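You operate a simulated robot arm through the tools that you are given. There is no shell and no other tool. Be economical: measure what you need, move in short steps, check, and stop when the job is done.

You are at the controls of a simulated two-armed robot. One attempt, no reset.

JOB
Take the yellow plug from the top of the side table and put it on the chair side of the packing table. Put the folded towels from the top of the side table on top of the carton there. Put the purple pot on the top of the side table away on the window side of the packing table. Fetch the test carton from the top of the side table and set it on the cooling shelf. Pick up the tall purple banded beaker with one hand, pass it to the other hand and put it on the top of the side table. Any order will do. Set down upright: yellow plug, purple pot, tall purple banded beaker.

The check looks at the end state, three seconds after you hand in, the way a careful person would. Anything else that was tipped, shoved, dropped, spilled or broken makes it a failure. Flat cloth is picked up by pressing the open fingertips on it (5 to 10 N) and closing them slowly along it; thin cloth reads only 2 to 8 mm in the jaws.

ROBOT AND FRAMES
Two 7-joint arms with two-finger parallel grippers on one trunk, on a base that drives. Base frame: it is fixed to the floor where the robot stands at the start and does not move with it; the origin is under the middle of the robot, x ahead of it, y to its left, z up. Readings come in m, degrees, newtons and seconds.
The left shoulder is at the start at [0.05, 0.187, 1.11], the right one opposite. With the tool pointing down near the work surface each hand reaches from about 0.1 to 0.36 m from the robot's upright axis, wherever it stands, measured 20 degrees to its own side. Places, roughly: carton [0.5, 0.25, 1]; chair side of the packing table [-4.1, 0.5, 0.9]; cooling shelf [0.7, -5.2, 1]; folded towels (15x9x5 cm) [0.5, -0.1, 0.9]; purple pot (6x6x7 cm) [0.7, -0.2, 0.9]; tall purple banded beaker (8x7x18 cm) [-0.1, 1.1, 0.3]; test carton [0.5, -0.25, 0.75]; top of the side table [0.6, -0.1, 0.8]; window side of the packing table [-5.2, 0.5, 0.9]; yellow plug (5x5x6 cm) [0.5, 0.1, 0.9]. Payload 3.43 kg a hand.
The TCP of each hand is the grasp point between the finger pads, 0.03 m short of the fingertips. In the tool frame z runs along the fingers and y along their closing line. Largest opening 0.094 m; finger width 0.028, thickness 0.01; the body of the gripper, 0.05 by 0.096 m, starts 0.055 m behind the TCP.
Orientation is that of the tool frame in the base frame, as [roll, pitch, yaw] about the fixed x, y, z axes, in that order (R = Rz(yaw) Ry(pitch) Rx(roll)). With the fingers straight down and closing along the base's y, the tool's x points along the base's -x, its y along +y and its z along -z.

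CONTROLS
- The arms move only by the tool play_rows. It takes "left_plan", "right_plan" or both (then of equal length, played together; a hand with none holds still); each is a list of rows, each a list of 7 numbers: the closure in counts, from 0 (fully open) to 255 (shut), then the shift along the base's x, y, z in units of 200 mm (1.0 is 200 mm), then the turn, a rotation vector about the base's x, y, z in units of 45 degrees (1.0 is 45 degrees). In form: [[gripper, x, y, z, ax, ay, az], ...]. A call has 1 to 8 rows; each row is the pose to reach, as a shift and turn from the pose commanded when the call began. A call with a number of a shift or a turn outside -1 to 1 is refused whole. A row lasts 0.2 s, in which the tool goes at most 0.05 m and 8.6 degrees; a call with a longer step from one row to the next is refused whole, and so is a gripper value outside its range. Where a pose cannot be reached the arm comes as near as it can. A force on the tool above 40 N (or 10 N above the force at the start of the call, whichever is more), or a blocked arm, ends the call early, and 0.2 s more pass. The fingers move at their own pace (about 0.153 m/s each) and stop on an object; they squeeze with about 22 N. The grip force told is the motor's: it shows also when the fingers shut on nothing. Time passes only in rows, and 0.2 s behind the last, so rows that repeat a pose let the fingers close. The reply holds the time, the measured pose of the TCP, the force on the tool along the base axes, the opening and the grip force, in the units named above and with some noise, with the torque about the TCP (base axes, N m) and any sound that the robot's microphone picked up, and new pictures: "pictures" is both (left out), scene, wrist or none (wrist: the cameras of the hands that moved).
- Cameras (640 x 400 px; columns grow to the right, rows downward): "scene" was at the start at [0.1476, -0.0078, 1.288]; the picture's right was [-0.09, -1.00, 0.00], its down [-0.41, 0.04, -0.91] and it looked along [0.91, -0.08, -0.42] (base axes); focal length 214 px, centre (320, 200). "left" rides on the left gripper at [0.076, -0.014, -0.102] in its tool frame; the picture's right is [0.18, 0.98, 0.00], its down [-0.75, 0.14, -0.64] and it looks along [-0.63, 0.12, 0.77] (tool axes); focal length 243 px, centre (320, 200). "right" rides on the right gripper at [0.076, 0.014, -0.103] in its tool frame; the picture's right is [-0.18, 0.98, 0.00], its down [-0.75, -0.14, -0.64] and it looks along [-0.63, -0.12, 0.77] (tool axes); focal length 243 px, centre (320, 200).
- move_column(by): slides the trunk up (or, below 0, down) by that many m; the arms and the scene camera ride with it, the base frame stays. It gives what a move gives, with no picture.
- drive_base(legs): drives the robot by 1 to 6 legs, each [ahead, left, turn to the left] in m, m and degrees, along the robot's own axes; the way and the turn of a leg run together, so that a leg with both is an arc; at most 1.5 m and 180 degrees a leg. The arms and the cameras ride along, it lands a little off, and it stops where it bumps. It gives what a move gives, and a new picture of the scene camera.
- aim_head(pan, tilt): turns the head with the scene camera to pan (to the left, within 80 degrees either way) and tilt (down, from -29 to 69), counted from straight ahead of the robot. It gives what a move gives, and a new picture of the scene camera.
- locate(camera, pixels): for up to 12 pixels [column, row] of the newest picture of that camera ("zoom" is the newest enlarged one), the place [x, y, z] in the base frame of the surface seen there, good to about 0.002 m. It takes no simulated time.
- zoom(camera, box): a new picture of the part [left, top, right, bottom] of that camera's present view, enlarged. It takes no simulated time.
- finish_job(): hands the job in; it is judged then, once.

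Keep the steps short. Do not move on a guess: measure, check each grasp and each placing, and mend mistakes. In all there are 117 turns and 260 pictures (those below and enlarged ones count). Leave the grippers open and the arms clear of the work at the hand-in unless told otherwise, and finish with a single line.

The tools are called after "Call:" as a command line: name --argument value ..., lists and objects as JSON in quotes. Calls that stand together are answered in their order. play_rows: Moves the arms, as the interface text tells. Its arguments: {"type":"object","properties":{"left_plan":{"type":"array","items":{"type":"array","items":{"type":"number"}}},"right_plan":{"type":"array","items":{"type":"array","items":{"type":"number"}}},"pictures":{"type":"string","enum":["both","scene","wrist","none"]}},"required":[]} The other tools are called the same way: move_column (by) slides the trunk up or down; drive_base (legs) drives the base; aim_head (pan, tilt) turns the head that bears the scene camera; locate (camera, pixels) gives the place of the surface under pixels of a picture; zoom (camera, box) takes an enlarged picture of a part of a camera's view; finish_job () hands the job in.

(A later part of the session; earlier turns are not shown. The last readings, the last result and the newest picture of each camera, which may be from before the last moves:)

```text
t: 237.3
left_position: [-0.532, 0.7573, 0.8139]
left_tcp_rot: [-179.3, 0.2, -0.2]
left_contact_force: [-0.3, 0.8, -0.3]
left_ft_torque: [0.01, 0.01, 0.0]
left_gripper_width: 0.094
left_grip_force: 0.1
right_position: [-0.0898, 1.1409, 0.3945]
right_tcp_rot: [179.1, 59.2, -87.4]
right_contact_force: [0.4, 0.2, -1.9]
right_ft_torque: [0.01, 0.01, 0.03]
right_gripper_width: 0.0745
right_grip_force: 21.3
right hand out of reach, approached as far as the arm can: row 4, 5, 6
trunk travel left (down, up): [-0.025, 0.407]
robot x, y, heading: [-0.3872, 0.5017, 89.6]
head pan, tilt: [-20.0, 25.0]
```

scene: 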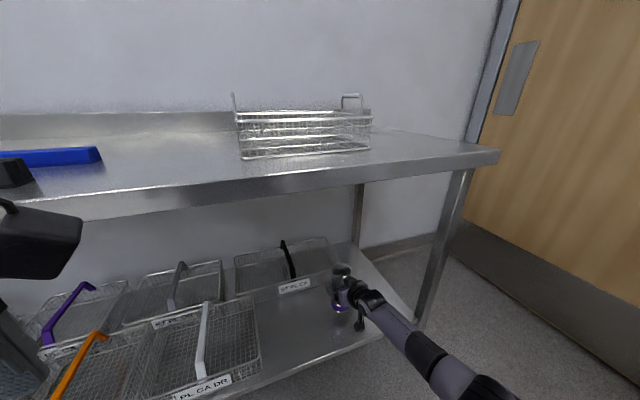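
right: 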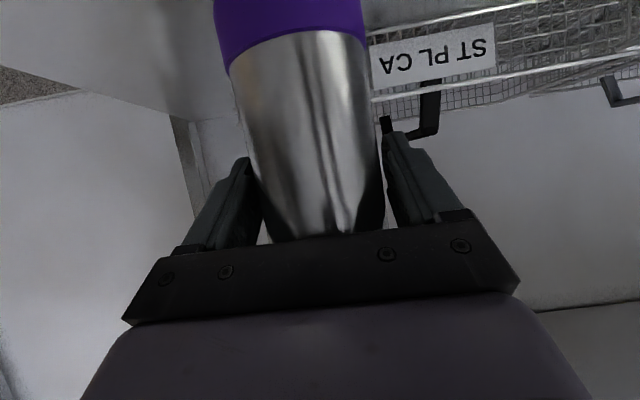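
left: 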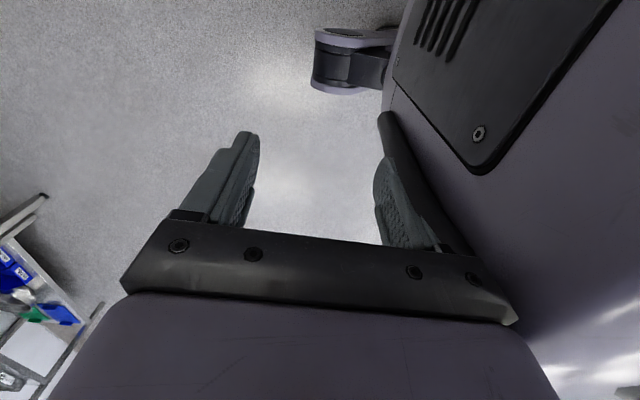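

Lifted. I back the base straight out 0.85 m and raise the trunk.

Call:
drive_base --legs '[[-0.85, 0.05, 0]]'

Call:
move_column --by 0.4

Call:
aim_head --pan -5 --tilt 35

```text
t: 241.8
left_position: [-0.5852, -0.0981, 0.8141]
left_tcp_rot: [-179.3, 0.2, 0.5]
left_contact_force: [0.8, 0.5, -0.3]
left_ft_torque: [0.0, -0.01, 0.04]
left_gripper_width: 0.0942
left_grip_force: 0.0
right_position: [-0.1497, 0.2913, 0.3935]
right_tcp_rot: [179.2, 59.2, -86.4]
right_contact_force: [0.2, 0.3, -0.4]
right_ft_torque: [0.0, 0.0, 0.01]
right_gripper_width: 0.0741
right_grip_force: 22.5
trunk travel left (down, up): [-0.025, 0.407]
robot x, y, heading: [-0.4306, -0.3446, 90.4]
head pan, tilt: [-20.0, 25.0]
```

scene: 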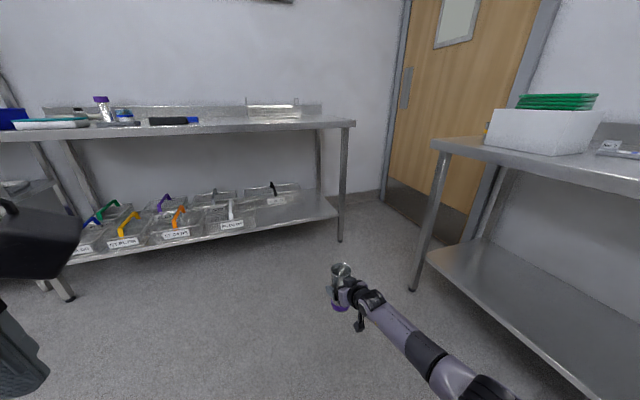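

```text
t: 245.7
left_position: [-0.5845, -0.0974, 1.2142]
left_tcp_rot: [-179.3, 0.1, 0.6]
left_contact_force: [0.7, -0.4, 0.1]
left_ft_torque: [-0.01, -0.01, 0.03]
left_gripper_width: 0.0938
left_grip_force: 0.1
right_position: [-0.1498, 0.2927, 0.794]
right_tcp_rot: [179.3, 59.1, -86.5]
right_contact_force: [0.8, 0.3, -1.6]
right_ft_torque: [0.0, -0.02, 0.0]
right_gripper_width: 0.0743
right_grip_force: 21.8
trunk travel left (down, up): [-0.425, 0.007]
robot x, y, heading: [-0.4358, -0.3478, 90.3]
head pan, tilt: [-20.0, 25.0]
```

```text
t: 246.4
left_position: [-0.5851, -0.0976, 1.215]
left_tcp_rot: [-179.3, 0.2, 0.6]
left_contact_force: [0.8, -1.0, 0.6]
left_ft_torque: [-0.02, 0.0, 0.02]
left_gripper_width: 0.0939
left_grip_force: 0.0
right_position: [-0.1492, 0.2917, 0.794]
right_tcp_rot: [179.4, 59.2, -86.4]
right_contact_force: [-0.5, 0.4, -2.2]
right_ft_torque: [-0.01, -0.02, -0.01]
right_gripper_width: 0.0742
right_grip_force: 21.3
trunk travel left (down, up): [-0.425, 0.007]
robot x, y, heading: [-0.4331, -0.3519, 90.3]
head pan, tilt: [-5.0, 35.0]
```

scene: 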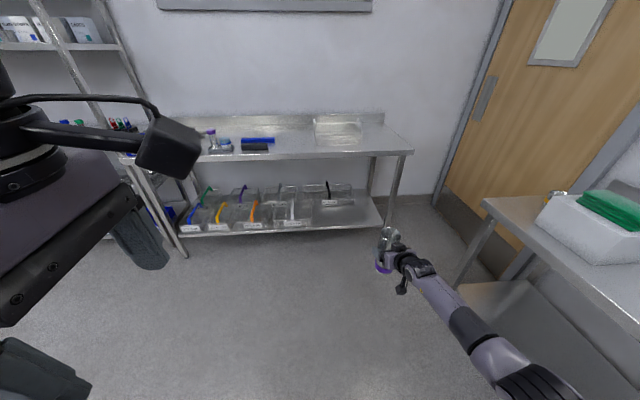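

I raise the beaker and bring it toward the middle, in front of the robot.

Call:
play_rows --right_plan '[[255, -0.08, -0.03, 0.1, 0, 0, 0], [255, -0.18, -0.06, 0.22, 0, 0, 0], [255, -0.3, -0.1, 0.36, 0, 0, 0], [255, -0.42, -0.15, 0.5, 0, 0, 0], [255, -0.54, -0.2, 0.65, 0, 0, 0], [255, -0.66, -0.25, 0.8, 0, 0, 0], [255, -0.78, -0.3, 0.95, 0, 0, 0], [255, -0.8, -0.3, 1.0, 0, 0, 0]]' --pictures "both"

```text
t: 248.2
left_position: [-0.5842, -0.0967, 1.2145]
left_tcp_rot: [-179.3, 0.3, 0.6]
left_contact_force: [0.3, 0.2, 0.7]
left_ft_torque: [-0.03, 0.05, -0.04]
left_gripper_width: 0.094
left_grip_force: 0.0
right_position: [-0.3048, 0.2326, 0.9953]
right_tcp_rot: [178.7, 59.5, -87.2]
right_contact_force: [-0.1, 1.2, 0.2]
right_ft_torque: [-0.07, 0.03, 0.04]
right_gripper_width: 0.0736
right_grip_force: 21.1
right hand out of reach, approached as far as the arm can: row 1, 2, 3, 4, 5, 6
trunk travel left (down, up): [-0.425, 0.007]
robot x, y, heading: [-0.4301, -0.3487, 90.4]
head pan, tilt: [-5.0, 35.0]
```

scene: 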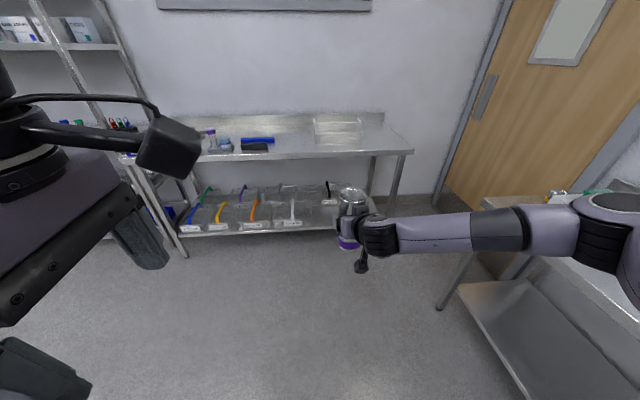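
right: 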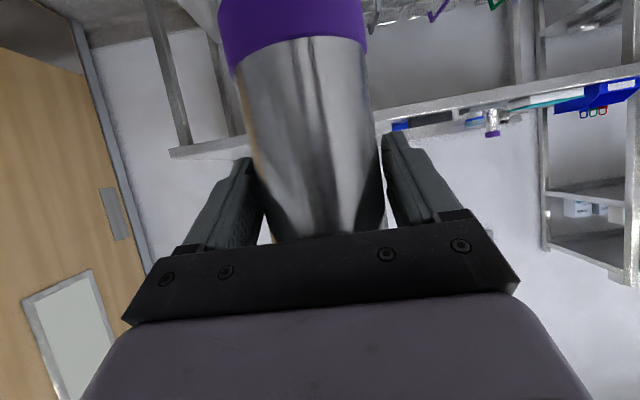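

Upright and held. I bring it 10 cm nearer and to the left so that the left hand can reach it.

Call:
play_rows --right_plan '[[255, -0.08, -0.08, 0, 0, 0, 0], [255, -0.18, -0.18, 0, 0, 0, 0], [255, -0.28, -0.28, 0, 0, 0, 0], [255, -0.38, -0.38, 0, 0, 0, 0], [255, -0.48, -0.48, 0, 0, 0, 0], [255, -0.5, -0.5, 0, 0, 0, 0]]' --pictures "scene"

```text
t: 249.6
left_position: [-0.585, -0.0972, 1.2139]
left_tcp_rot: [-179.2, 0.2, 0.6]
left_contact_force: [-0.5, -0.5, 0.7]
left_ft_torque: [0.01, 0.01, -0.01]
left_gripper_width: 0.094
left_grip_force: 0.1
right_position: [-0.4088, 0.1307, 0.9948]
right_tcp_rot: [179.2, 59.2, -86.6]
right_contact_force: [-0.7, 0.3, -1.8]
right_ft_torque: [-0.01, 0.05, 0.0]
right_gripper_width: 0.0737
right_grip_force: 22.2
trunk travel left (down, up): [-0.425, 0.007]
robot x, y, heading: [-0.4316, -0.3488, 90.3]
head pan, tilt: [-5.0, 35.0]
```

scene: 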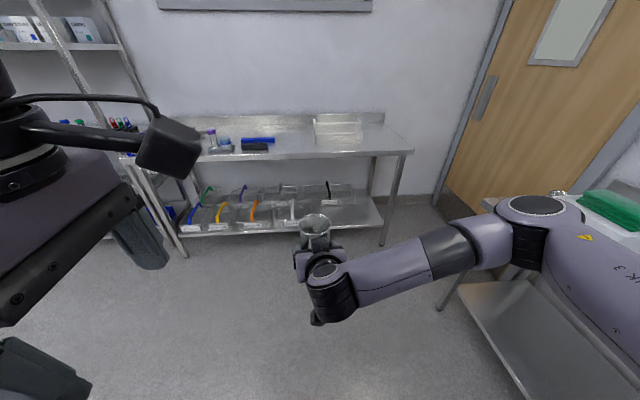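

Call:
zoom --camera "scene" --box '[275, 195, 355, 245]'

Call:
locate --camera "scene" --pixels '[[302, 224], [329, 224], [315, 233], [315, 216], [315, 244], [305, 240], [325, 240]]'

```text
8.00 times, centred on (315, 220) of scene
```

zoom: 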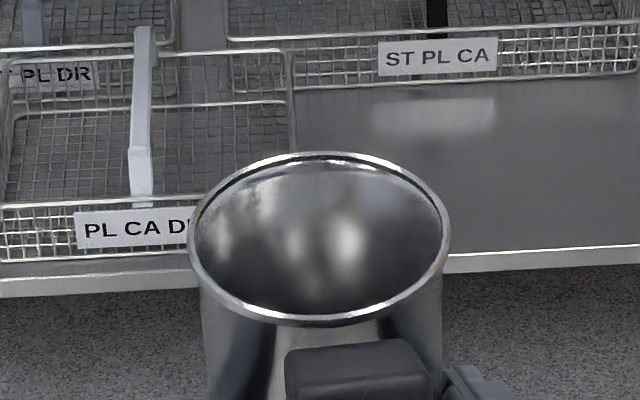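

```text
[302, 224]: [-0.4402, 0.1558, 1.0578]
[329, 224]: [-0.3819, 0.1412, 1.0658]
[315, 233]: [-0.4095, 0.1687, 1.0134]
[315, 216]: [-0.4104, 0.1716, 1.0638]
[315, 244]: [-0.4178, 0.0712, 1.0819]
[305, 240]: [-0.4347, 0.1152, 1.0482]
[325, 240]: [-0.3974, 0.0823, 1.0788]
```

Call:
locate --camera "zoom" --pixels '[[318, 320], [320, 156], [193, 240], [445, 235], [300, 345], [230, 360], [420, 340], [320, 158], [240, 306], [410, 302]]'

```text
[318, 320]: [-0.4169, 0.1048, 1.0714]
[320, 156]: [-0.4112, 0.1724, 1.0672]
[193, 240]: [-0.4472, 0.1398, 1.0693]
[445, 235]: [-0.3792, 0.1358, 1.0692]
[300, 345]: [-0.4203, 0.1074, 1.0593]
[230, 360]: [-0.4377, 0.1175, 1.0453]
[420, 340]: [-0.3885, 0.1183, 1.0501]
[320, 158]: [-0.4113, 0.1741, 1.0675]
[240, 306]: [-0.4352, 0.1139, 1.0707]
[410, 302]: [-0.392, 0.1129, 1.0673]
```

Rim centre [-0.413, 0.139], z 1.069, ~7 cm wide. The left hand will come from above, closing along x, tips above the right fingers. I turn it -90° while moving over the rim at height.

Call:
play_rows --left_plan '[[0, 0.05, 0.08, 0, 0, 0, -0.167], [0, 0.1, 0.16, 0, 0, 0, -0.333], [0, 0.15, 0.24, 0, 0, 0, -0.5], [0, 0.22, 0.34, 0, 0, 0, -0.667], [0, 0.3, 0.44, 0, 0, 0, -0.833], [0, 0.4, 0.55, 0, 0, 0, -1.0]]' --pictures "none"

Call:
play_rows --left_plan '[[0, 0.08, 0.1, 0, 0, 0, -0.167], [0, 0.16, 0.2, 0, 0, 0, -0.333], [0, 0.24, 0.3, 0, 0, 0, -0.5], [0, 0.32, 0.42, 0, 0, 0, -0.667], [0, 0.4, 0.54, 0, 0, 0, -0.833], [0, 0.46, 0.63, 0, 0, 0, -1.0], [0, 0.46, 0.63, 0, 0, 0, -1.0]]' --pictures "both"

```text
t: 251.0
left_position: [-0.5043, 0.0116, 1.2132]
left_tcp_rot: [-179.3, 0.2, -44.5]
left_contact_force: [-0.4, -0.2, -0.8]
left_ft_torque: [0.05, 0.01, -0.01]
left_gripper_width: 0.094
left_grip_force: 0.1
right_position: [-0.4086, 0.1333, 0.9941]
right_tcp_rot: [179.2, 59.2, -86.5]
right_contact_force: [0.1, -0.2, -1.6]
right_ft_torque: [-0.04, 0.01, 0.02]
right_gripper_width: 0.0735
right_grip_force: 21.7
trunk travel left (down, up): [-0.425, 0.007]
robot x, y, heading: [-0.4335, -0.3504, 90.3]
head pan, tilt: [-5.0, 35.0]
```

```text
t: 252.6
left_position: [-0.4128, 0.1383, 1.2137]
left_tcp_rot: [-179.3, 0.1, -89.4]
left_contact_force: [-0.5, -0.2, -0.6]
left_ft_torque: [0.02, -0.01, 0.02]
left_gripper_width: 0.094
left_grip_force: 0.1
right_position: [-0.4105, 0.131, 0.9943]
right_tcp_rot: [179.2, 59.2, -86.6]
right_contact_force: [0.0, 0.4, -1.7]
right_ft_torque: [0.02, -0.02, -0.01]
right_gripper_width: 0.0736
right_grip_force: 21.9
trunk travel left (down, up): [-0.425, 0.007]
robot x, y, heading: [-0.4335, -0.3502, 90.4]
head pan, tilt: [-5.0, 35.0]
```

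scene: 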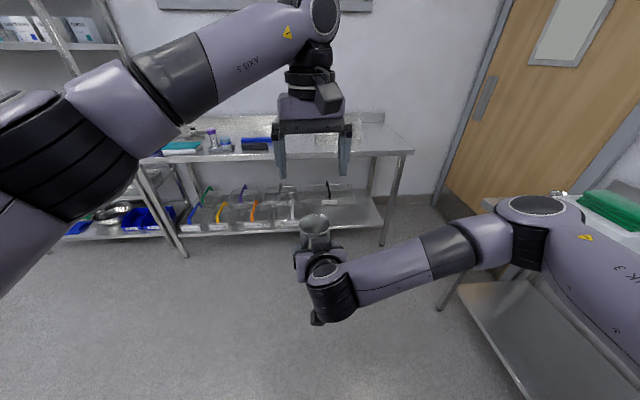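
left: 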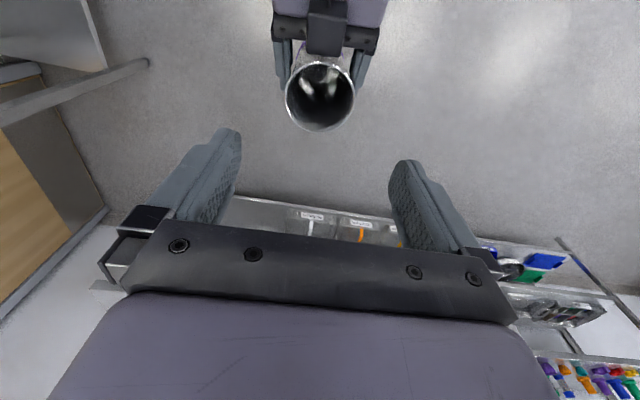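

Well aligned. Verify the rim from above and lower to TCP 1.10 first.

Call:
locate --camera "left" --pixels '[[287, 95], [353, 95], [320, 131], [320, 64]]'

Call:
play_rows --left_plan '[[0, 0, 0, -0.12, 0, 0, 0], [0, 0, 0, -0.24, 0, 0, 0], [0, 0, 0, -0.36, 0, 0, 0], [0, 0, 0, -0.48, 0, 0, 0], [0, 0, 0, -0.57, 0, 0, 0], [0, 0, 0, -0.57, 0, 0, 0]]' --pictures "both"

```text
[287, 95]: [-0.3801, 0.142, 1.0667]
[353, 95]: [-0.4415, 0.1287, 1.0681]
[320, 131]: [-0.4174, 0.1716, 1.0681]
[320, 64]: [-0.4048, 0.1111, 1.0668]
```

```text
t: 254.0
left_position: [-0.4134, 0.1363, 1.0981]
left_tcp_rot: [-179.4, 0.2, -89.4]
left_contact_force: [-0.2, -0.5, -0.3]
left_ft_torque: [-0.05, -0.04, 0.0]
left_gripper_width: 0.0942
left_grip_force: 0.0
right_position: [-0.4093, 0.1313, 0.9946]
right_tcp_rot: [179.2, 59.2, -86.5]
right_contact_force: [-1.0, -0.2, -2.2]
right_ft_torque: [-0.04, 0.02, 0.03]
right_gripper_width: 0.0736
right_grip_force: 21.7
trunk travel left (down, up): [-0.425, 0.007]
robot x, y, heading: [-0.432, -0.3479, 90.5]
head pan, tilt: [-5.0, 35.0]
```

scene: 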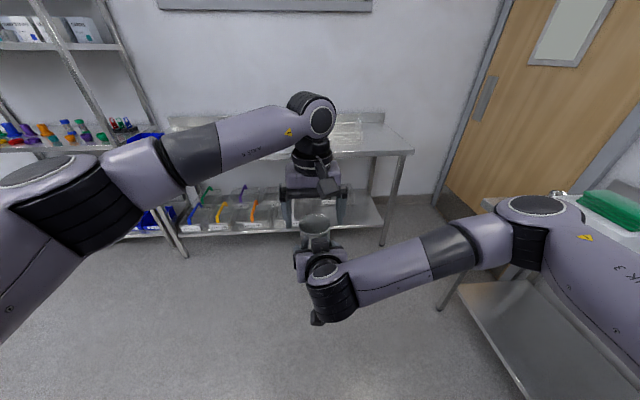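
left: 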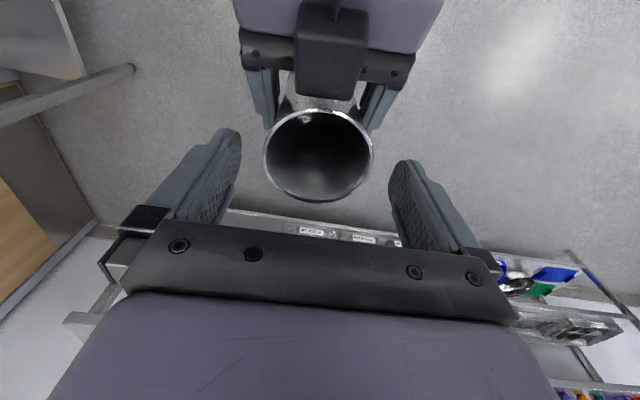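

Call:
locate --camera "left" --pixels '[[330, 30], [330, 70], [330, 92], [290, 55], [385, 55], [265, 90], [320, 202], [270, 160], [372, 160], [320, 112]]'

Call:
zoom --camera "scene" --box '[240, 150, 400, 330]'

```text
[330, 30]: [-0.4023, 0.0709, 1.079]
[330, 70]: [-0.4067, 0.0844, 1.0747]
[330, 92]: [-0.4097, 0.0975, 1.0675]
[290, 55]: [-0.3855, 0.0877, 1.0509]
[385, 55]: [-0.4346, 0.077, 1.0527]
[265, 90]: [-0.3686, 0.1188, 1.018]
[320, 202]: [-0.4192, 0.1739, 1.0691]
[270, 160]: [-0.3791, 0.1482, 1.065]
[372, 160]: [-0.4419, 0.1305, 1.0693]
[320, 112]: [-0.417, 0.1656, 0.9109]
```

```text
2.22 times, centred on (320, 240) of scene
```

zoom: 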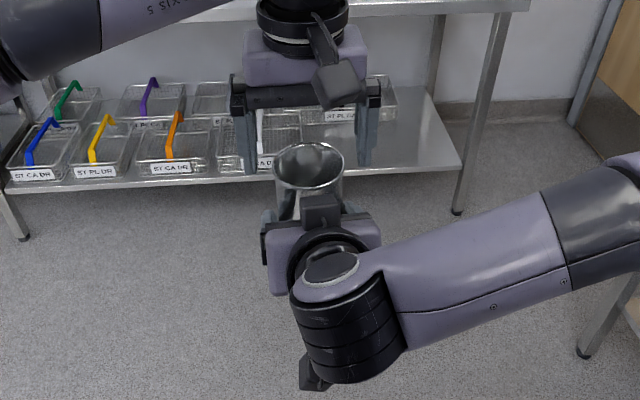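

A small box sits atop the right palm (z≤1.08, y≤0.098), clear of the left fingers. I lower to TCP 1.058 and close the left hand gently.

Call:
play_rows --left_plan '[[0, 0.012, 0.012, -0.06, 0, 0, 0], [0, 0.012, 0.012, -0.12, 0, 0, 0], [0, 0.012, 0.012, -0.18, 0, 0, 0], [0, 0.012, 0.012, -0.2, 0, 0, 0], [0, 0.012, 0.012, -0.2, 0, 0, 0], [80, 0.012, 0.012, -0.2, 0, 0, 0], [255, 0.012, 0.012, -0.2, 0, 0, 0], [255, 0.012, 0.012, -0.2, 0, 0, 0]]' --pictures "both"

```text
t: 255.8
left_position: [-0.4115, 0.1396, 1.0599]
left_tcp_rot: [-179.4, 0.2, -89.4]
left_contact_force: [-3.7, 1.0, -0.5]
left_ft_torque: [0.08, 0.01, -0.21]
left_gripper_width: 0.0702
left_grip_force: 22.0
right_position: [-0.4095, 0.1312, 0.9946]
right_tcp_rot: [179.2, 59.3, -86.5]
right_contact_force: [3.1, -1.0, -1.5]
right_ft_torque: [-0.04, 0.22, 0.19]
right_gripper_width: 0.0732
right_grip_force: 22.5
trunk travel left (down, up): [-0.425, 0.007]
robot x, y, heading: [-0.4318, -0.3456, 90.4]
head pan, tilt: [-5.0, 35.0]
```

scene: 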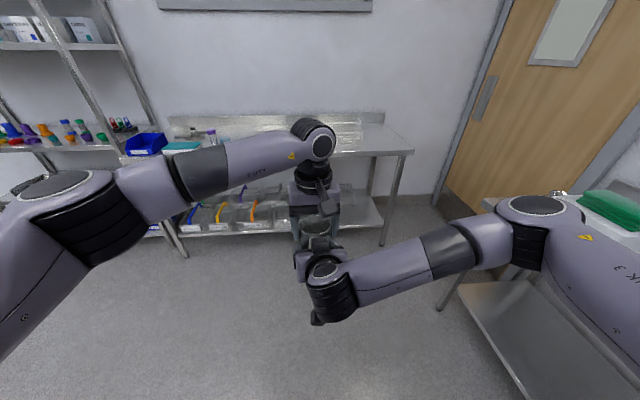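
left: 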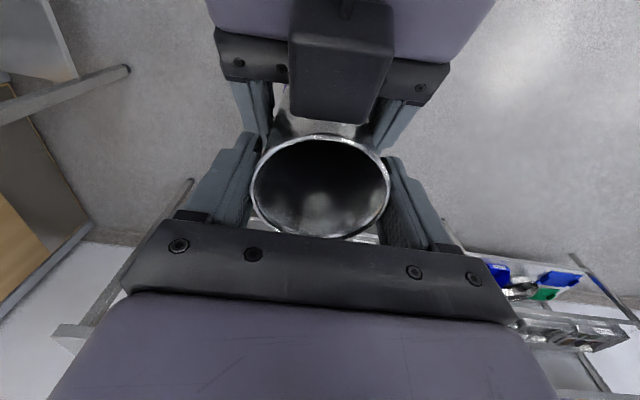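

Left holds it (0.070 m, 22 N). I open the right hand and draw it straight back.

Call:
play_rows --right_plan '[[180, 0, 0, 0, 0, 0, 0], [60, 0, 0, 0, 0, 0, 0], [0, 0, 0, 0, 0, 0, 0], [0, 0, -0.1, -0.02, 0, 0, 0], [0, 0, -0.25, -0.05, 0, 0, 0], [0, 0, -0.4, -0.1, 0, 0, 0], [0, 0.1, -0.5, -0.15, 0, 0, 0]]' --pictures "both"

```text
t: 257.4
left_position: [-0.41, 0.1399, 1.0607]
left_tcp_rot: [-179.3, 0.3, -89.5]
left_contact_force: [-0.5, 0.6, -0.3]
left_ft_torque: [0.0, 0.02, -0.02]
left_gripper_width: 0.07
left_grip_force: 21.9
right_position: [-0.3894, 0.0294, 0.9653]
right_tcp_rot: [179.1, 59.3, -86.6]
right_contact_force: [0.0, 0.0, 0.3]
right_ft_torque: [0.01, 0.0, -0.03]
right_gripper_width: 0.0941
right_grip_force: 0.1
trunk travel left (down, up): [-0.425, 0.007]
robot x, y, heading: [-0.4306, -0.347, 90.4]
head pan, tilt: [-5.0, 35.0]
```

scene: 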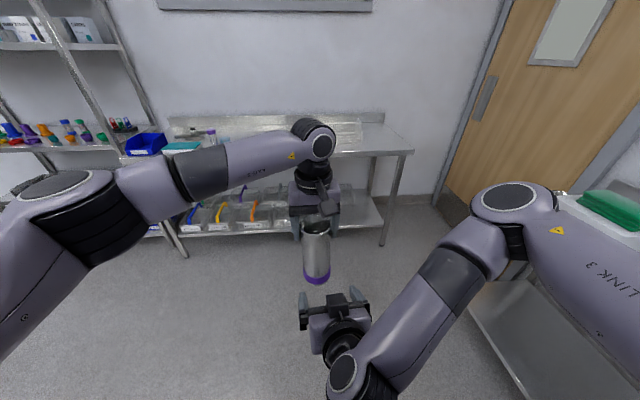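
right: 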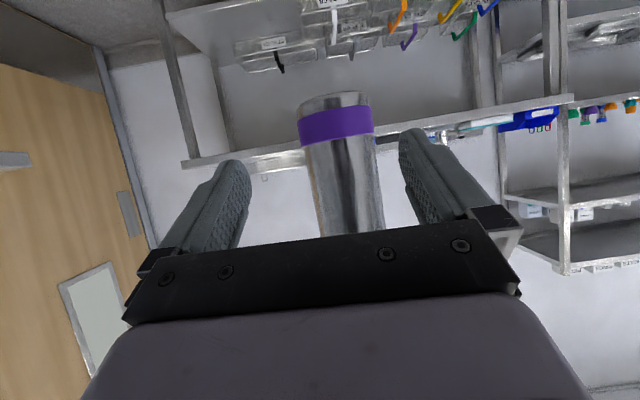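

Handover done; the beaker hangs upright in the left hand (bottom 0.164 below its TCP). I turn the right hand back to pointing down and move it aside, while raising the left.

Call:
play_rows --left_plan '[[255, -0.02, 0, 0.05, 0, 0, 0], [255, -0.06, 0, 0.12, 0, 0, 0], [255, -0.12, 0, 0.2, 0, 0, 0], [255, -0.2, 0, 0.3, 0, 0, 0], [255, -0.28, 0, 0.4, 0, 0, 0], [255, -0.35, 0, 0.5, 0, 0, 0], [255, -0.35, 0, 0.5, 0, 0, 0]]' --right_plan '[[0, 0.1, 0, 0, -0.14, 0, 0], [0, 0.25, 0, 0.05, -0.28, 0, 0], [0, 0.4, 0, 0.1, -0.42, 0, 0], [0, 0.55, 0, 0.2, -0.56, 0, 0], [0, 0.7, 0, 0.3, -0.7, 0, 0], [0, 0.85, 0, 0.45, -0.84, 0, 0], [0, 1.0, 0, 0.6, -0.98, 0, 0]]' --pictures "none"

Call:
play_rows --right_plan '[[0, 0, 0, 0.1, -0.1, 0, 0], [0, 0, 0, 0.25, -0.2, 0, 0], [0, 0, 0, 0.4, -0.3, 0, 0], [0, 0, 0, 0.5, -0.352, 0, 0], [0, 0, 0, 0.5, -0.352, 0, 0]]' --pictures "both"

```text
t: 259.0
left_position: [-0.4807, 0.14, 1.1608]
left_tcp_rot: [-179.3, 0.2, -89.4]
left_contact_force: [-0.5, 0.2, -1.6]
left_ft_torque: [-0.05, 0.03, -0.01]
left_gripper_width: 0.0701
left_grip_force: 22.3
right_position: [-0.1886, 0.0281, 1.0839]
right_tcp_rot: [176.6, 15.0, -88.1]
right_contact_force: [-0.3, 0.0, 0.1]
right_ft_torque: [0.03, 0.04, 0.02]
right_gripper_width: 0.094
right_grip_force: 0.1
trunk travel left (down, up): [-0.425, 0.007]
robot x, y, heading: [-0.4326, -0.348, 90.6]
head pan, tilt: [-5.0, 35.0]
```

```text
t: 260.2
left_position: [-0.481, 0.1403, 1.1597]
left_tcp_rot: [-179.2, 0.2, -89.4]
left_contact_force: [0.8, 0.2, -2.7]
left_ft_torque: [-0.01, 0.0, -0.05]
left_gripper_width: 0.0701
left_grip_force: 22.4
right_position: [-0.1889, 0.0278, 1.1821]
right_tcp_rot: [176.1, -0.8, -88.3]
right_contact_force: [-0.6, 0.2, 0.2]
right_ft_torque: [-0.03, -0.02, 0.0]
right_gripper_width: 0.0942
right_grip_force: 0.2
trunk travel left (down, up): [-0.425, 0.007]
robot x, y, heading: [-0.4327, -0.3517, 90.6]
head pan, tilt: [-5.0, 35.0]
```

scene: 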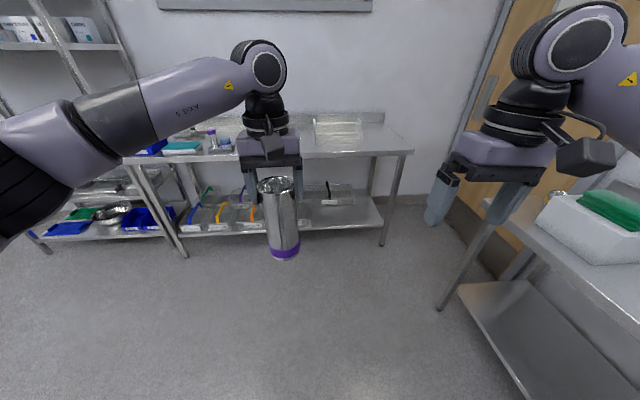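
right: 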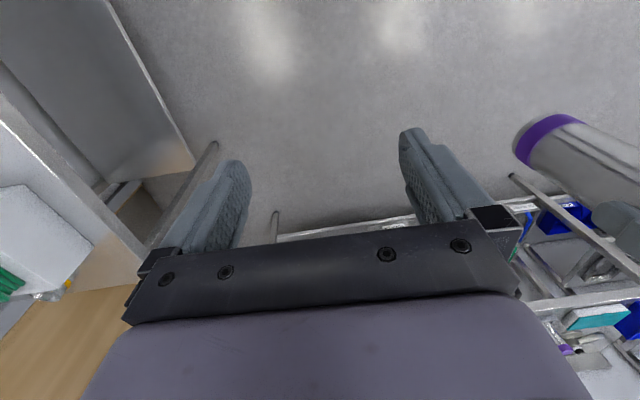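

I turn right to face the side table and drive up to it.

Call:
drive_base --legs '[[0, 0, -90.6], [0.42, 0.08, 0]]'

```text
t: 266.8
left_position: [0.4825, -0.2443, 1.1603]
left_tcp_rot: [-179.3, 0.0, 179.1]
left_contact_force: [-0.5, 0.5, -1.5]
left_ft_torque: [-0.01, 0.01, 0.0]
left_gripper_width: 0.0702
left_grip_force: 21.4
right_position: [0.3629, -0.5314, 1.1823]
right_tcp_rot: [176.1, -0.6, -179.7]
right_contact_force: [0.6, 0.5, -0.1]
right_ft_torque: [-0.01, -0.01, -0.03]
right_gripper_width: 0.094
right_grip_force: 0.1
trunk travel left (down, up): [-0.425, 0.007]
robot x, y, heading: [-0.0066, -0.2755, -1.3]
head pan, tilt: [-5.0, 35.0]
```

scene: 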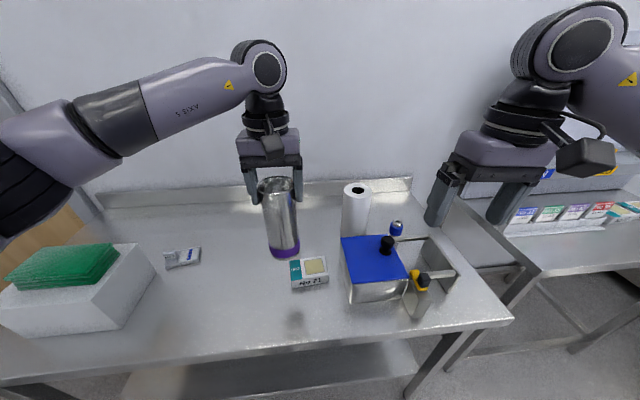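

Free spot at [0.50, -0.07]. I move over it and lower to TCP 1.012.

Call:
play_rows --left_plan '[[255, 0.02, 0.15, 0, 0, 0, 0], [255, 0.04, 0.35, 0, 0, 0, 0], [255, 0.07, 0.55, 0, 0, 0, 0], [255, 0.09, 0.75, 0, 0, 0, 0], [255, 0.09, 0.87, -0.1, 0, 0, 0], [255, 0.09, 0.87, -0.3, 0, 0, 0], [255, 0.09, 0.87, -0.5, 0, 0, 0], [255, 0.09, 0.87, -0.6, 0, 0, 0]]' --pictures "none"

Call:
play_rows --left_plan '[[255, 0, 0, -0.06, 0, 0, 0], [255, 0, 0, -0.11, 0, 0, 0], [255, 0, 0, -0.135, 0, 0, 0], [255, 0, 0, -0.145, 0, 0, 0], [255, 0, 0, -0.145, 0, 0, 0]]' --pictures "scene"

```text
t: 268.6
left_position: [0.5015, -0.0669, 1.04]
left_tcp_rot: [-179.2, 0.2, 179.1]
left_contact_force: [-0.5, -0.2, -1.9]
left_ft_torque: [-0.02, 0.02, 0.0]
left_gripper_width: 0.0701
left_grip_force: 21.8
right_position: [0.3619, -0.5312, 1.1826]
right_tcp_rot: [176.2, -0.7, -179.8]
right_contact_force: [0.0, 0.7, 0.0]
right_ft_torque: [0.0, -0.03, -0.02]
right_gripper_width: 0.0941
right_grip_force: 0.1
trunk travel left (down, up): [-0.425, 0.007]
robot x, y, heading: [-0.008, -0.2792, -1.1]
head pan, tilt: [-5.0, 35.0]
```

```text
t: 269.8
left_position: [0.5008, -0.0686, 1.0113]
left_tcp_rot: [-179.4, 0.2, 179.0]
left_contact_force: [0.3, -1.0, -2.0]
left_ft_torque: [0.06, -0.01, -0.01]
left_gripper_width: 0.0701
left_grip_force: 22.2
right_position: [0.3625, -0.5311, 1.1829]
right_tcp_rot: [176.2, -0.8, -179.7]
right_contact_force: [0.2, -0.3, -0.3]
right_ft_torque: [-0.01, 0.0, -0.02]
right_gripper_width: 0.0939
right_grip_force: 0.1
trunk travel left (down, up): [-0.425, 0.007]
robot x, y, heading: [-0.0085, -0.2741, -1.3]
head pan, tilt: [-5.0, 35.0]
```

scene: 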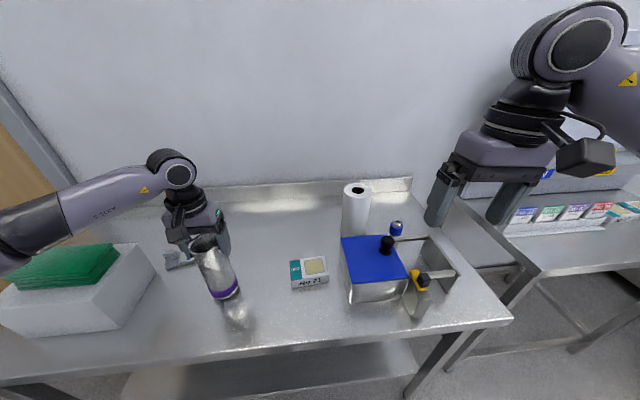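

Just above. I lower in small steps until contact.

Call:
play_rows --left_plan '[[255, 0, 0, -0.012, 0, 0, 0], [255, 0, 0, -0.024, 0, 0, 0], [255, 0, 0, -0.032, 0, 0, 0], [255, 0, 0, -0.032, 0, 0, 0]]' --pictures "none"

```text
t: 270.8
left_position: [0.4983, -0.0691, 1.0046]
left_tcp_rot: [-179.4, 0.3, 179.1]
left_contact_force: [0.2, 0.5, -1.5]
left_ft_torque: [0.0, 0.0, 0.01]
left_gripper_width: 0.0699
left_grip_force: 22.3
right_position: [0.3631, -0.531, 1.1832]
right_tcp_rot: [176.2, -0.7, -179.8]
right_contact_force: [-0.6, -0.3, -0.4]
right_ft_torque: [-0.02, -0.02, 0.0]
right_gripper_width: 0.0941
right_grip_force: 0.0
trunk travel left (down, up): [-0.425, 0.007]
robot x, y, heading: [-0.0103, -0.2779, -1.2]
head pan, tilt: [-5.0, 35.0]
```

Call:
play_rows --left_plan '[[255, 0, 0, -0.007, 0, 0, 0], [255, 0, 0, -0.014, 0, 0, 0], [255, 0, 0, -0.014, 0, 0, 0]]' --pictures "none"

```text
t: 271.6
left_position: [0.5002, -0.0702, 1.0034]
left_tcp_rot: [-179.3, 0.3, 179.0]
left_contact_force: [-0.9, 0.0, 5.9]
left_ft_torque: [0.12, -0.07, -0.01]
left_gripper_width: 0.0703
left_grip_force: 22.4
right_position: [0.3623, -0.5315, 1.183]
right_tcp_rot: [176.1, -0.7, -179.7]
right_contact_force: [-0.1, 0.0, 0.0]
right_ft_torque: [0.02, -0.02, 0.0]
right_gripper_width: 0.0938
right_grip_force: 0.0
trunk travel left (down, up): [-0.425, 0.007]
robot x, y, heading: [-0.0108, -0.2772, -1.1]
head pan, tilt: [-5.0, 35.0]
```

Contact (~8 N change). Open slowly, wait, rise.

Call:
play_rows --left_plan '[[200, 0, 0, 0.002, 0, 0, 0], [100, 0, 0, 0.002, 0, 0, 0], [0, 0, 0, 0.002, 0, 0, 0], [0, 0, 0, 0.002, 0, 0, 0], [0, 0, 0, 0.1, 0, 0, 0], [0, 0, 0, 0.3, 0, 0, 0], [0, 0, 0, 0.5, 0, 0, 0], [0, 0, 0, 0.7, 0, 0, 0]]' --pictures "both"

```text
t: 273.4
left_position: [0.5005, -0.071, 1.1387]
left_tcp_rot: [-179.3, 0.2, 179.0]
left_contact_force: [-0.8, 0.1, -0.3]
left_ft_torque: [0.02, 0.0, -0.02]
left_gripper_width: 0.0941
left_grip_force: 0.0
right_position: [0.3627, -0.5321, 1.1828]
right_tcp_rot: [176.1, -0.7, -179.7]
right_contact_force: [-0.3, 0.5, -0.1]
right_ft_torque: [-0.02, -0.02, -0.01]
right_gripper_width: 0.094
right_grip_force: 0.3
trunk travel left (down, up): [-0.425, 0.007]
robot x, y, heading: [-0.0082, -0.2769, -0.9]
head pan, tilt: [-5.0, 35.0]
```

scene: 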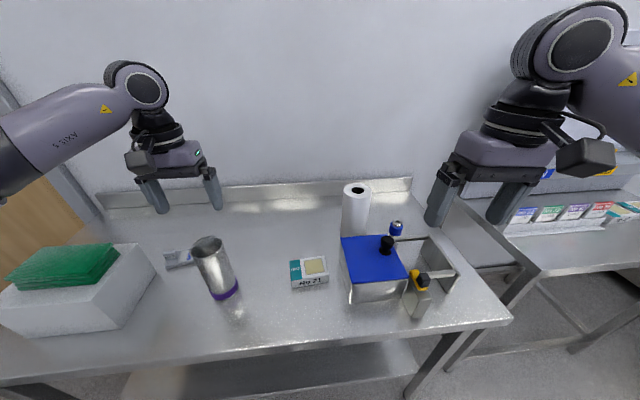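
left: 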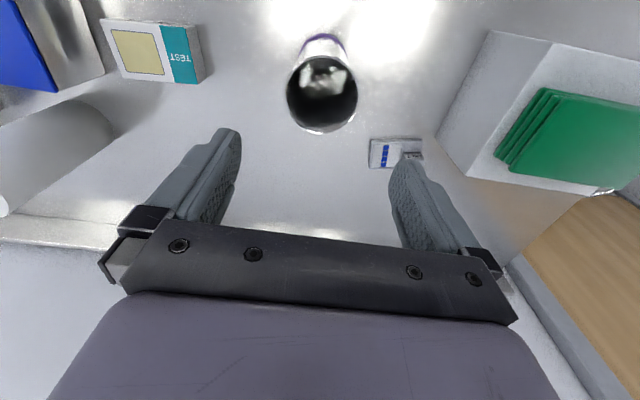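

Beaker stands upright, everything else undisturbed. Next the test carton with the right hand: turn it -86°, move over [0.516, -0.295], and move the left hand aside.

Call:
play_rows --right_plan '[[0, 0.1, 0.1, 0, -0.02, 0, -0.16], [0, 0.2, 0.25, 0, -0.04, 0, -0.32], [0, 0.3, 0.4, 0, -0.06, 0, -0.48], [0, 0.4, 0.55, 0, -0.087, 0, -0.64], [0, 0.5, 0.7, 0, -0.087, 0, -0.8], [0, 0.6, 0.85, 0, -0.087, 0, -0.95]]' --left_plan '[[0, -0.05, 0.05, 0.1, 0, 0, 0], [0, -0.15, 0.15, 0.2, 0, 0, 0], [0, -0.25, 0.25, 0.3, 0, 0, 0], [0, -0.4, 0.4, 0.3, 0, 0, 0], [0, -0.5, 0.5, 0.3, 0, 0, 0], [0, -0.6, 0.6, 0.3, 0, 0, 0]]' --pictures "none"

Call:
play_rows --right_plan '[[0, 0.05, 0.1, 0, 0, 0, -0.16], [0, 0.1, 0.2, -0.05, 0, 0, -0.32], [0, 0.14, 0.3, -0.15, 0, 0, -0.48], [0, 0.165, 0.335, -0.3, 0, 0, -0.64], [0, 0.165, 0.335, -0.5, 0, 0, -0.8], [0, 0.165, 0.335, -0.7, 0, 0, -0.95], [0, 0.165, 0.335, -0.9, 0, 0, -0.95], [0, 0.165, 0.335, -0.9, 0, 0, -0.95]]' --pictures "both"

```text
t: 274.8
left_position: [0.3785, 0.0524, 1.2007]
left_tcp_rot: [-179.2, 0.2, 179.1]
left_contact_force: [-0.1, 0.1, -0.2]
left_ft_torque: [-0.01, 0.0, -0.03]
left_gripper_width: 0.0939
left_grip_force: 0.0
right_position: [0.4836, -0.361, 1.1818]
right_tcp_rot: [179.6, 0.8, 137.2]
right_contact_force: [0.8, -0.4, 0.3]
right_ft_torque: [0.01, -0.02, 0.02]
right_gripper_width: 0.0941
right_grip_force: 0.1
trunk travel left (down, up): [-0.425, 0.007]
robot x, y, heading: [-0.0121, -0.2739, -1.3]
head pan, tilt: [-5.0, 35.0]
```

```text
t: 276.6
left_position: [0.3799, 0.0496, 1.202]
left_tcp_rot: [-179.3, 0.3, 179.0]
left_contact_force: [0.2, 0.0, 0.3]
left_ft_torque: [0.03, 0.03, 0.01]
left_gripper_width: 0.0943
left_grip_force: 0.0
right_position: [0.5148, -0.2956, 1.0044]
right_tcp_rot: [179.8, 0.7, 94.8]
right_contact_force: [-0.8, 0.9, -0.5]
right_ft_torque: [0.01, 0.01, 0.01]
right_gripper_width: 0.0944
right_grip_force: 0.0
trunk travel left (down, up): [-0.425, 0.007]
robot x, y, heading: [-0.0111, -0.2759, -1.4]
head pan, tilt: [-5.0, 35.0]
```

scene: 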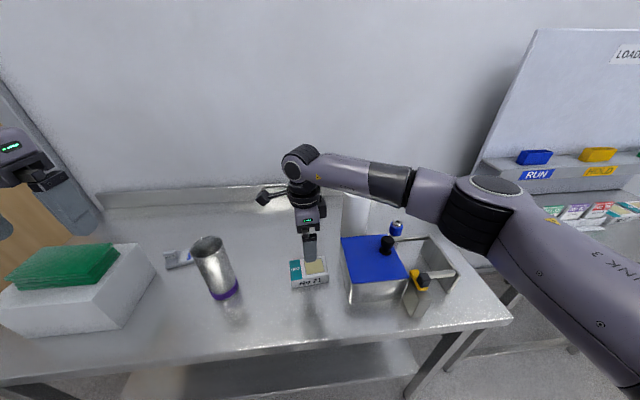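
right: 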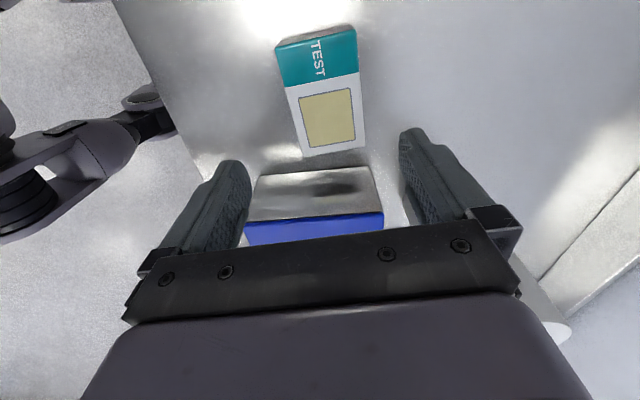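

Call:
locate --camera "right" --pixels '[[277, 48], [355, 28], [364, 145], [303, 156], [328, 100], [360, 90], [289, 95]]'

```text
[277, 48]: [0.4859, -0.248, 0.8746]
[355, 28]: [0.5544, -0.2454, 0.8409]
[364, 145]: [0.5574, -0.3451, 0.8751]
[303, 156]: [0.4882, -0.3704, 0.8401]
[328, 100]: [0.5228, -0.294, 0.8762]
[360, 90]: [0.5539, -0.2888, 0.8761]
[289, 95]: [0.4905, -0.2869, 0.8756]
```

Carton centre ≈ [0.522, -0.296], 6.4 cm wide. Shift 7 mm and lower to TCP 0.876.

Call:
play_rows --right_plan '[[0, 0.037, 0, -0.1, 0, 0, 0], [0, 0.037, 0, -0.25, 0, 0, 0], [0, 0.037, 0, -0.4, 0, 0, 0], [0, 0.037, 0, -0.52, 0, 0, 0], [0, 0.037, 0, -0.6, 0, 0, 0], [0, 0.037, 0, -0.642, 0, 0, 0], [0, 0.037, 0, -0.642, 0, 0, 0]]' --pictures "wrist"

```text
t: 278.1
left_position: [0.3798, 0.05, 1.2009]
left_tcp_rot: [-179.4, 0.2, 179.1]
left_contact_force: [-0.4, 0.4, -0.4]
left_ft_torque: [0.04, -0.02, -0.03]
left_gripper_width: 0.094
left_grip_force: 0.1
right_position: [0.5228, -0.2947, 0.8739]
right_tcp_rot: [179.6, 0.7, 94.8]
right_contact_force: [-0.3, -0.3, -0.1]
right_ft_torque: [0.03, 0.02, 0.02]
right_gripper_width: 0.094
right_grip_force: 0.0
trunk travel left (down, up): [-0.425, 0.007]
robot x, y, heading: [-0.0074, -0.2759, -0.9]
head pan, tilt: [-5.0, 35.0]
```

right: 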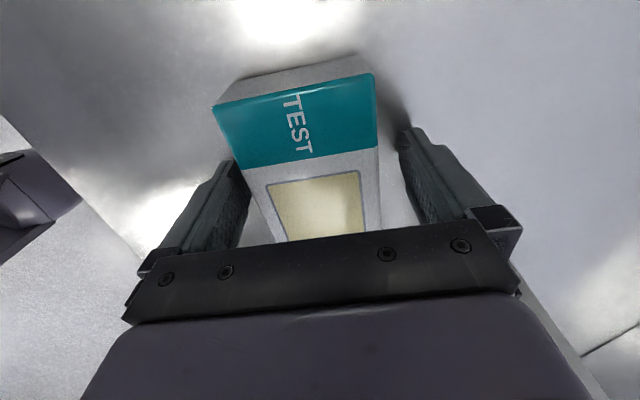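

Straddled well. Close and lift slowly.

Call:
play_rows --right_plan '[[120, 0, 0, 0, 0, 0, 0], [255, 0, 0, 0, 0, 0, 0], [255, 0, 0, 0, 0, 0, 0], [255, 0, 0, 0.02, 0, 0, 0], [255, 0, 0, 0.05, 0, 0, 0], [255, 0, 0, 0.1, 0, 0, 0], [255, 0, 0, 0.16, 0, 0, 0], [255, 0, 0, 0.22, 0, 0, 0]]' --pictures "wrist"

Call:
play_rows --right_plan '[[255, 0, 0, 0.1, 0, 0, 0], [255, 0, 0, 0.22, 0, 0, 0], [255, 0, 0, 0.36, 0, 0, 0], [255, 0, 0, 0.5, 0, 0, 0], [255, 0, 0, 0.65, 0, 0, 0], [255, 0, 0, 0.8, 0, 0, 0], [255, 0, 0, 0.95, 0, 0, 0], [255, 0, 0, 1.0, 0, 0, 0]]' --pictures "scene"

```text
t: 279.9
left_position: [0.3793, 0.0501, 1.2018]
left_tcp_rot: [-179.3, 0.3, 179.2]
left_contact_force: [0.8, 0.7, -0.6]
left_ft_torque: [-0.01, -0.01, 0.04]
left_gripper_width: 0.094
left_grip_force: 0.0
right_position: [0.5229, -0.2957, 0.9179]
right_tcp_rot: [179.7, 0.7, 94.7]
right_contact_force: [0.4, 0.1, -2.0]
right_ft_torque: [0.0, -0.03, 0.02]
right_gripper_width: 0.0722
right_grip_force: 22.0
trunk travel left (down, up): [-0.425, 0.007]
robot x, y, heading: [-0.0076, -0.278, -1.2]
head pan, tilt: [-5.0, 35.0]
```

right: 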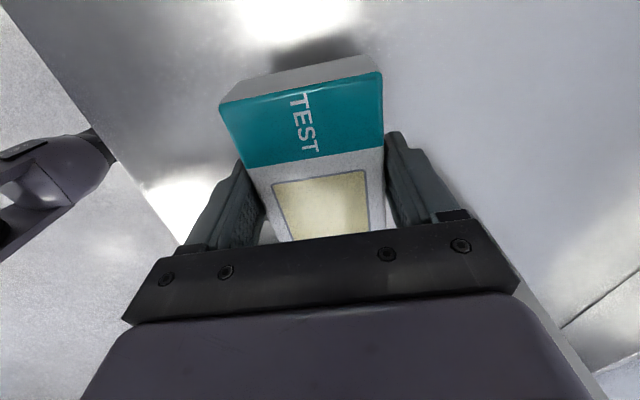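

```text
t: 281.8
left_position: [0.3797, 0.0497, 1.1994]
left_tcp_rot: [-179.3, 0.3, 179.0]
left_contact_force: [0.4, -0.4, -0.3]
left_ft_torque: [-0.03, 0.0, 0.02]
left_gripper_width: 0.094
left_grip_force: 0.0
right_position: [0.5235, -0.2941, 1.119]
right_tcp_rot: [179.7, 0.7, 94.7]
right_contact_force: [0.0, -0.6, -1.6]
right_ft_torque: [0.02, -0.01, 0.0]
right_gripper_width: 0.0721
right_grip_force: 21.8
trunk travel left (down, up): [-0.425, 0.007]
robot x, y, heading: [-0.0071, -0.277, -1.1]
head pan, tilt: [-5.0, 35.0]
```

scene: 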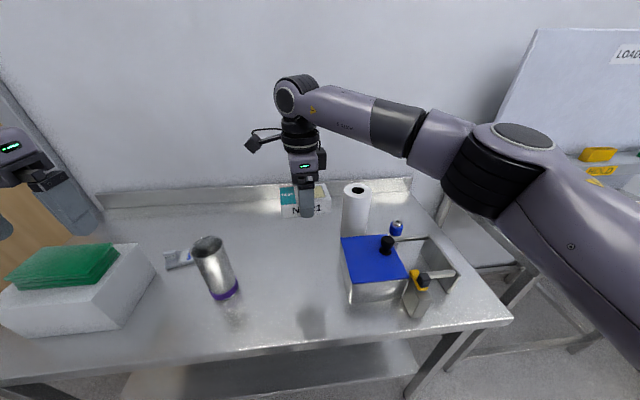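

Carton held (0.072 m). I pull it in and up, back out, turn right toward the cooling shelf.

Call:
play_rows --right_plan '[[255, -0.08, 0, 0.08, 0, 0, 0], [255, -0.18, 0, 0.16, 0, 0, 0], [255, -0.3, 0, 0.24, 0, 0, 0], [255, -0.42, 0, 0.32, 0, 0, 0], [255, -0.54, 0, 0.38, 0, 0, 0], [255, -0.6, 0, 0.4, 0, 0, 0], [255, -0.6, 0, 0.4, 0, 0, 0]]' --pictures "none"

Call:
drive_base --legs '[[-0.65, 0, 0], [0, 0, -88.5]]'

Call:
aim_head --pan 20 --tilt 10

```text
t: 283.4
left_position: [0.3792, 0.0499, 1.2009]
left_tcp_rot: [-179.3, 0.1, 179.1]
left_contact_force: [-0.7, -0.6, 0.3]
left_ft_torque: [-0.02, -0.02, -0.02]
left_gripper_width: 0.094
left_grip_force: 0.0
right_position: [0.4025, -0.2966, 1.1988]
right_tcp_rot: [179.7, 0.7, 94.7]
right_contact_force: [0.7, 0.0, -2.5]
right_ft_torque: [0.02, -0.02, -0.01]
right_gripper_width: 0.0722
right_grip_force: 22.0
trunk travel left (down, up): [-0.425, 0.007]
robot x, y, heading: [-0.0106, -0.2766, -1.1]
head pan, tilt: [-5.0, 35.0]
```

```text
t: 290.7
left_position: [-0.3215, -0.6448, 1.2004]
left_tcp_rot: [-179.3, 0.2, 90.9]
left_contact_force: [0.1, -0.3, -0.6]
left_ft_torque: [-0.03, 0.03, -0.04]
left_gripper_width: 0.0938
left_grip_force: 0.0
right_position: [-0.6665, -0.6762, 1.1981]
right_tcp_rot: [179.7, 0.7, 6.6]
right_contact_force: [0.8, 0.0, -1.5]
right_ft_torque: [-0.02, 0.01, 0.01]
right_gripper_width: 0.072
right_grip_force: 22.3
trunk travel left (down, up): [-0.425, 0.007]
robot x, y, heading: [-0.6619, -0.2622, -89.3]
head pan, tilt: [-5.0, 35.0]
```

scene: 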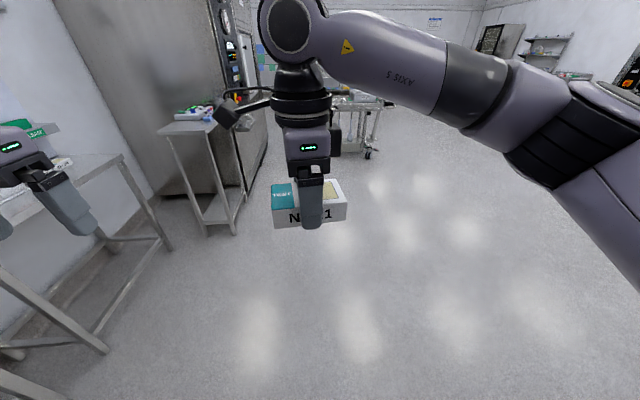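

```text
t: 291.6
left_position: [-0.321, -0.6445, 1.1994]
left_tcp_rot: [-179.3, 0.2, 90.9]
left_contact_force: [0.4, -0.3, -0.1]
left_ft_torque: [-0.03, 0.01, 0.01]
left_gripper_width: 0.0939
left_grip_force: 0.2
right_position: [-0.6665, -0.6765, 1.1974]
right_tcp_rot: [179.7, 0.7, 6.6]
right_contact_force: [-0.5, 0.6, -1.5]
right_ft_torque: [-0.03, -0.01, 0.01]
right_gripper_width: 0.0723
right_grip_force: 22.0
trunk travel left (down, up): [-0.425, 0.007]
robot x, y, heading: [-0.6591, -0.2666, -89.3]
head pan, tilt: [20.0, 10.0]
```

scene: 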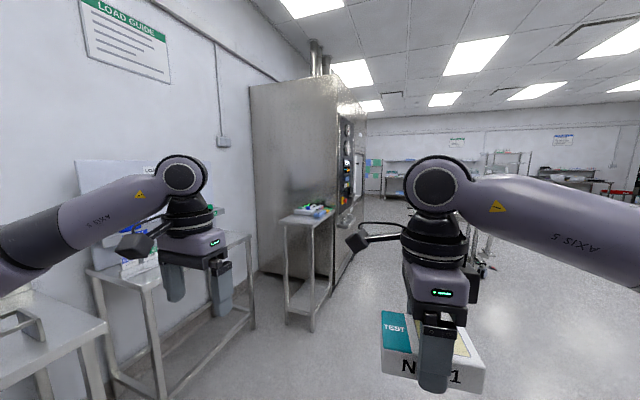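

Call:
locate --camera "scene" --pixels '[[312, 328], [335, 275], [483, 268], [470, 250], [352, 240], [395, 195], [375, 190], [395, 172], [405, 160], [495, 245]]'

Call:
zoom --camera "scene" --box '[340, 120, 540, 280]'

```text
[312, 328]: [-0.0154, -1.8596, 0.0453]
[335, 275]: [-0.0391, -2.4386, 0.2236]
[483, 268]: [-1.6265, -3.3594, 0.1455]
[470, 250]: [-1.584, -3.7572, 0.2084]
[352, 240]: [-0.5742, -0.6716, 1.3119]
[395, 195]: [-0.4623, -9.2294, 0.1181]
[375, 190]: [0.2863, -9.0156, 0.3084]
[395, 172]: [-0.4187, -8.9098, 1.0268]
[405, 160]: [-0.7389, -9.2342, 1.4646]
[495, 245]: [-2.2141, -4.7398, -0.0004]
```

```text
2.50 times, centred on (440, 200) of scene
```

zoom: 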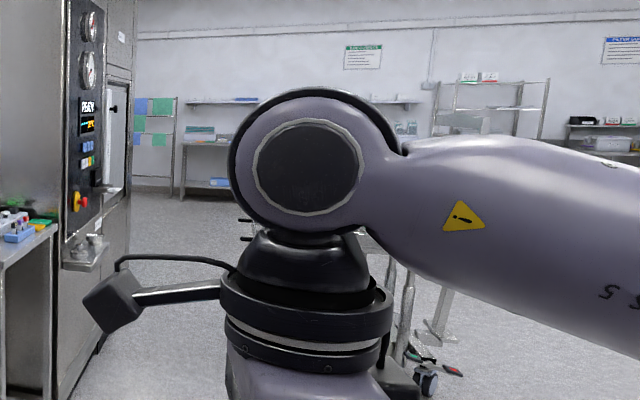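

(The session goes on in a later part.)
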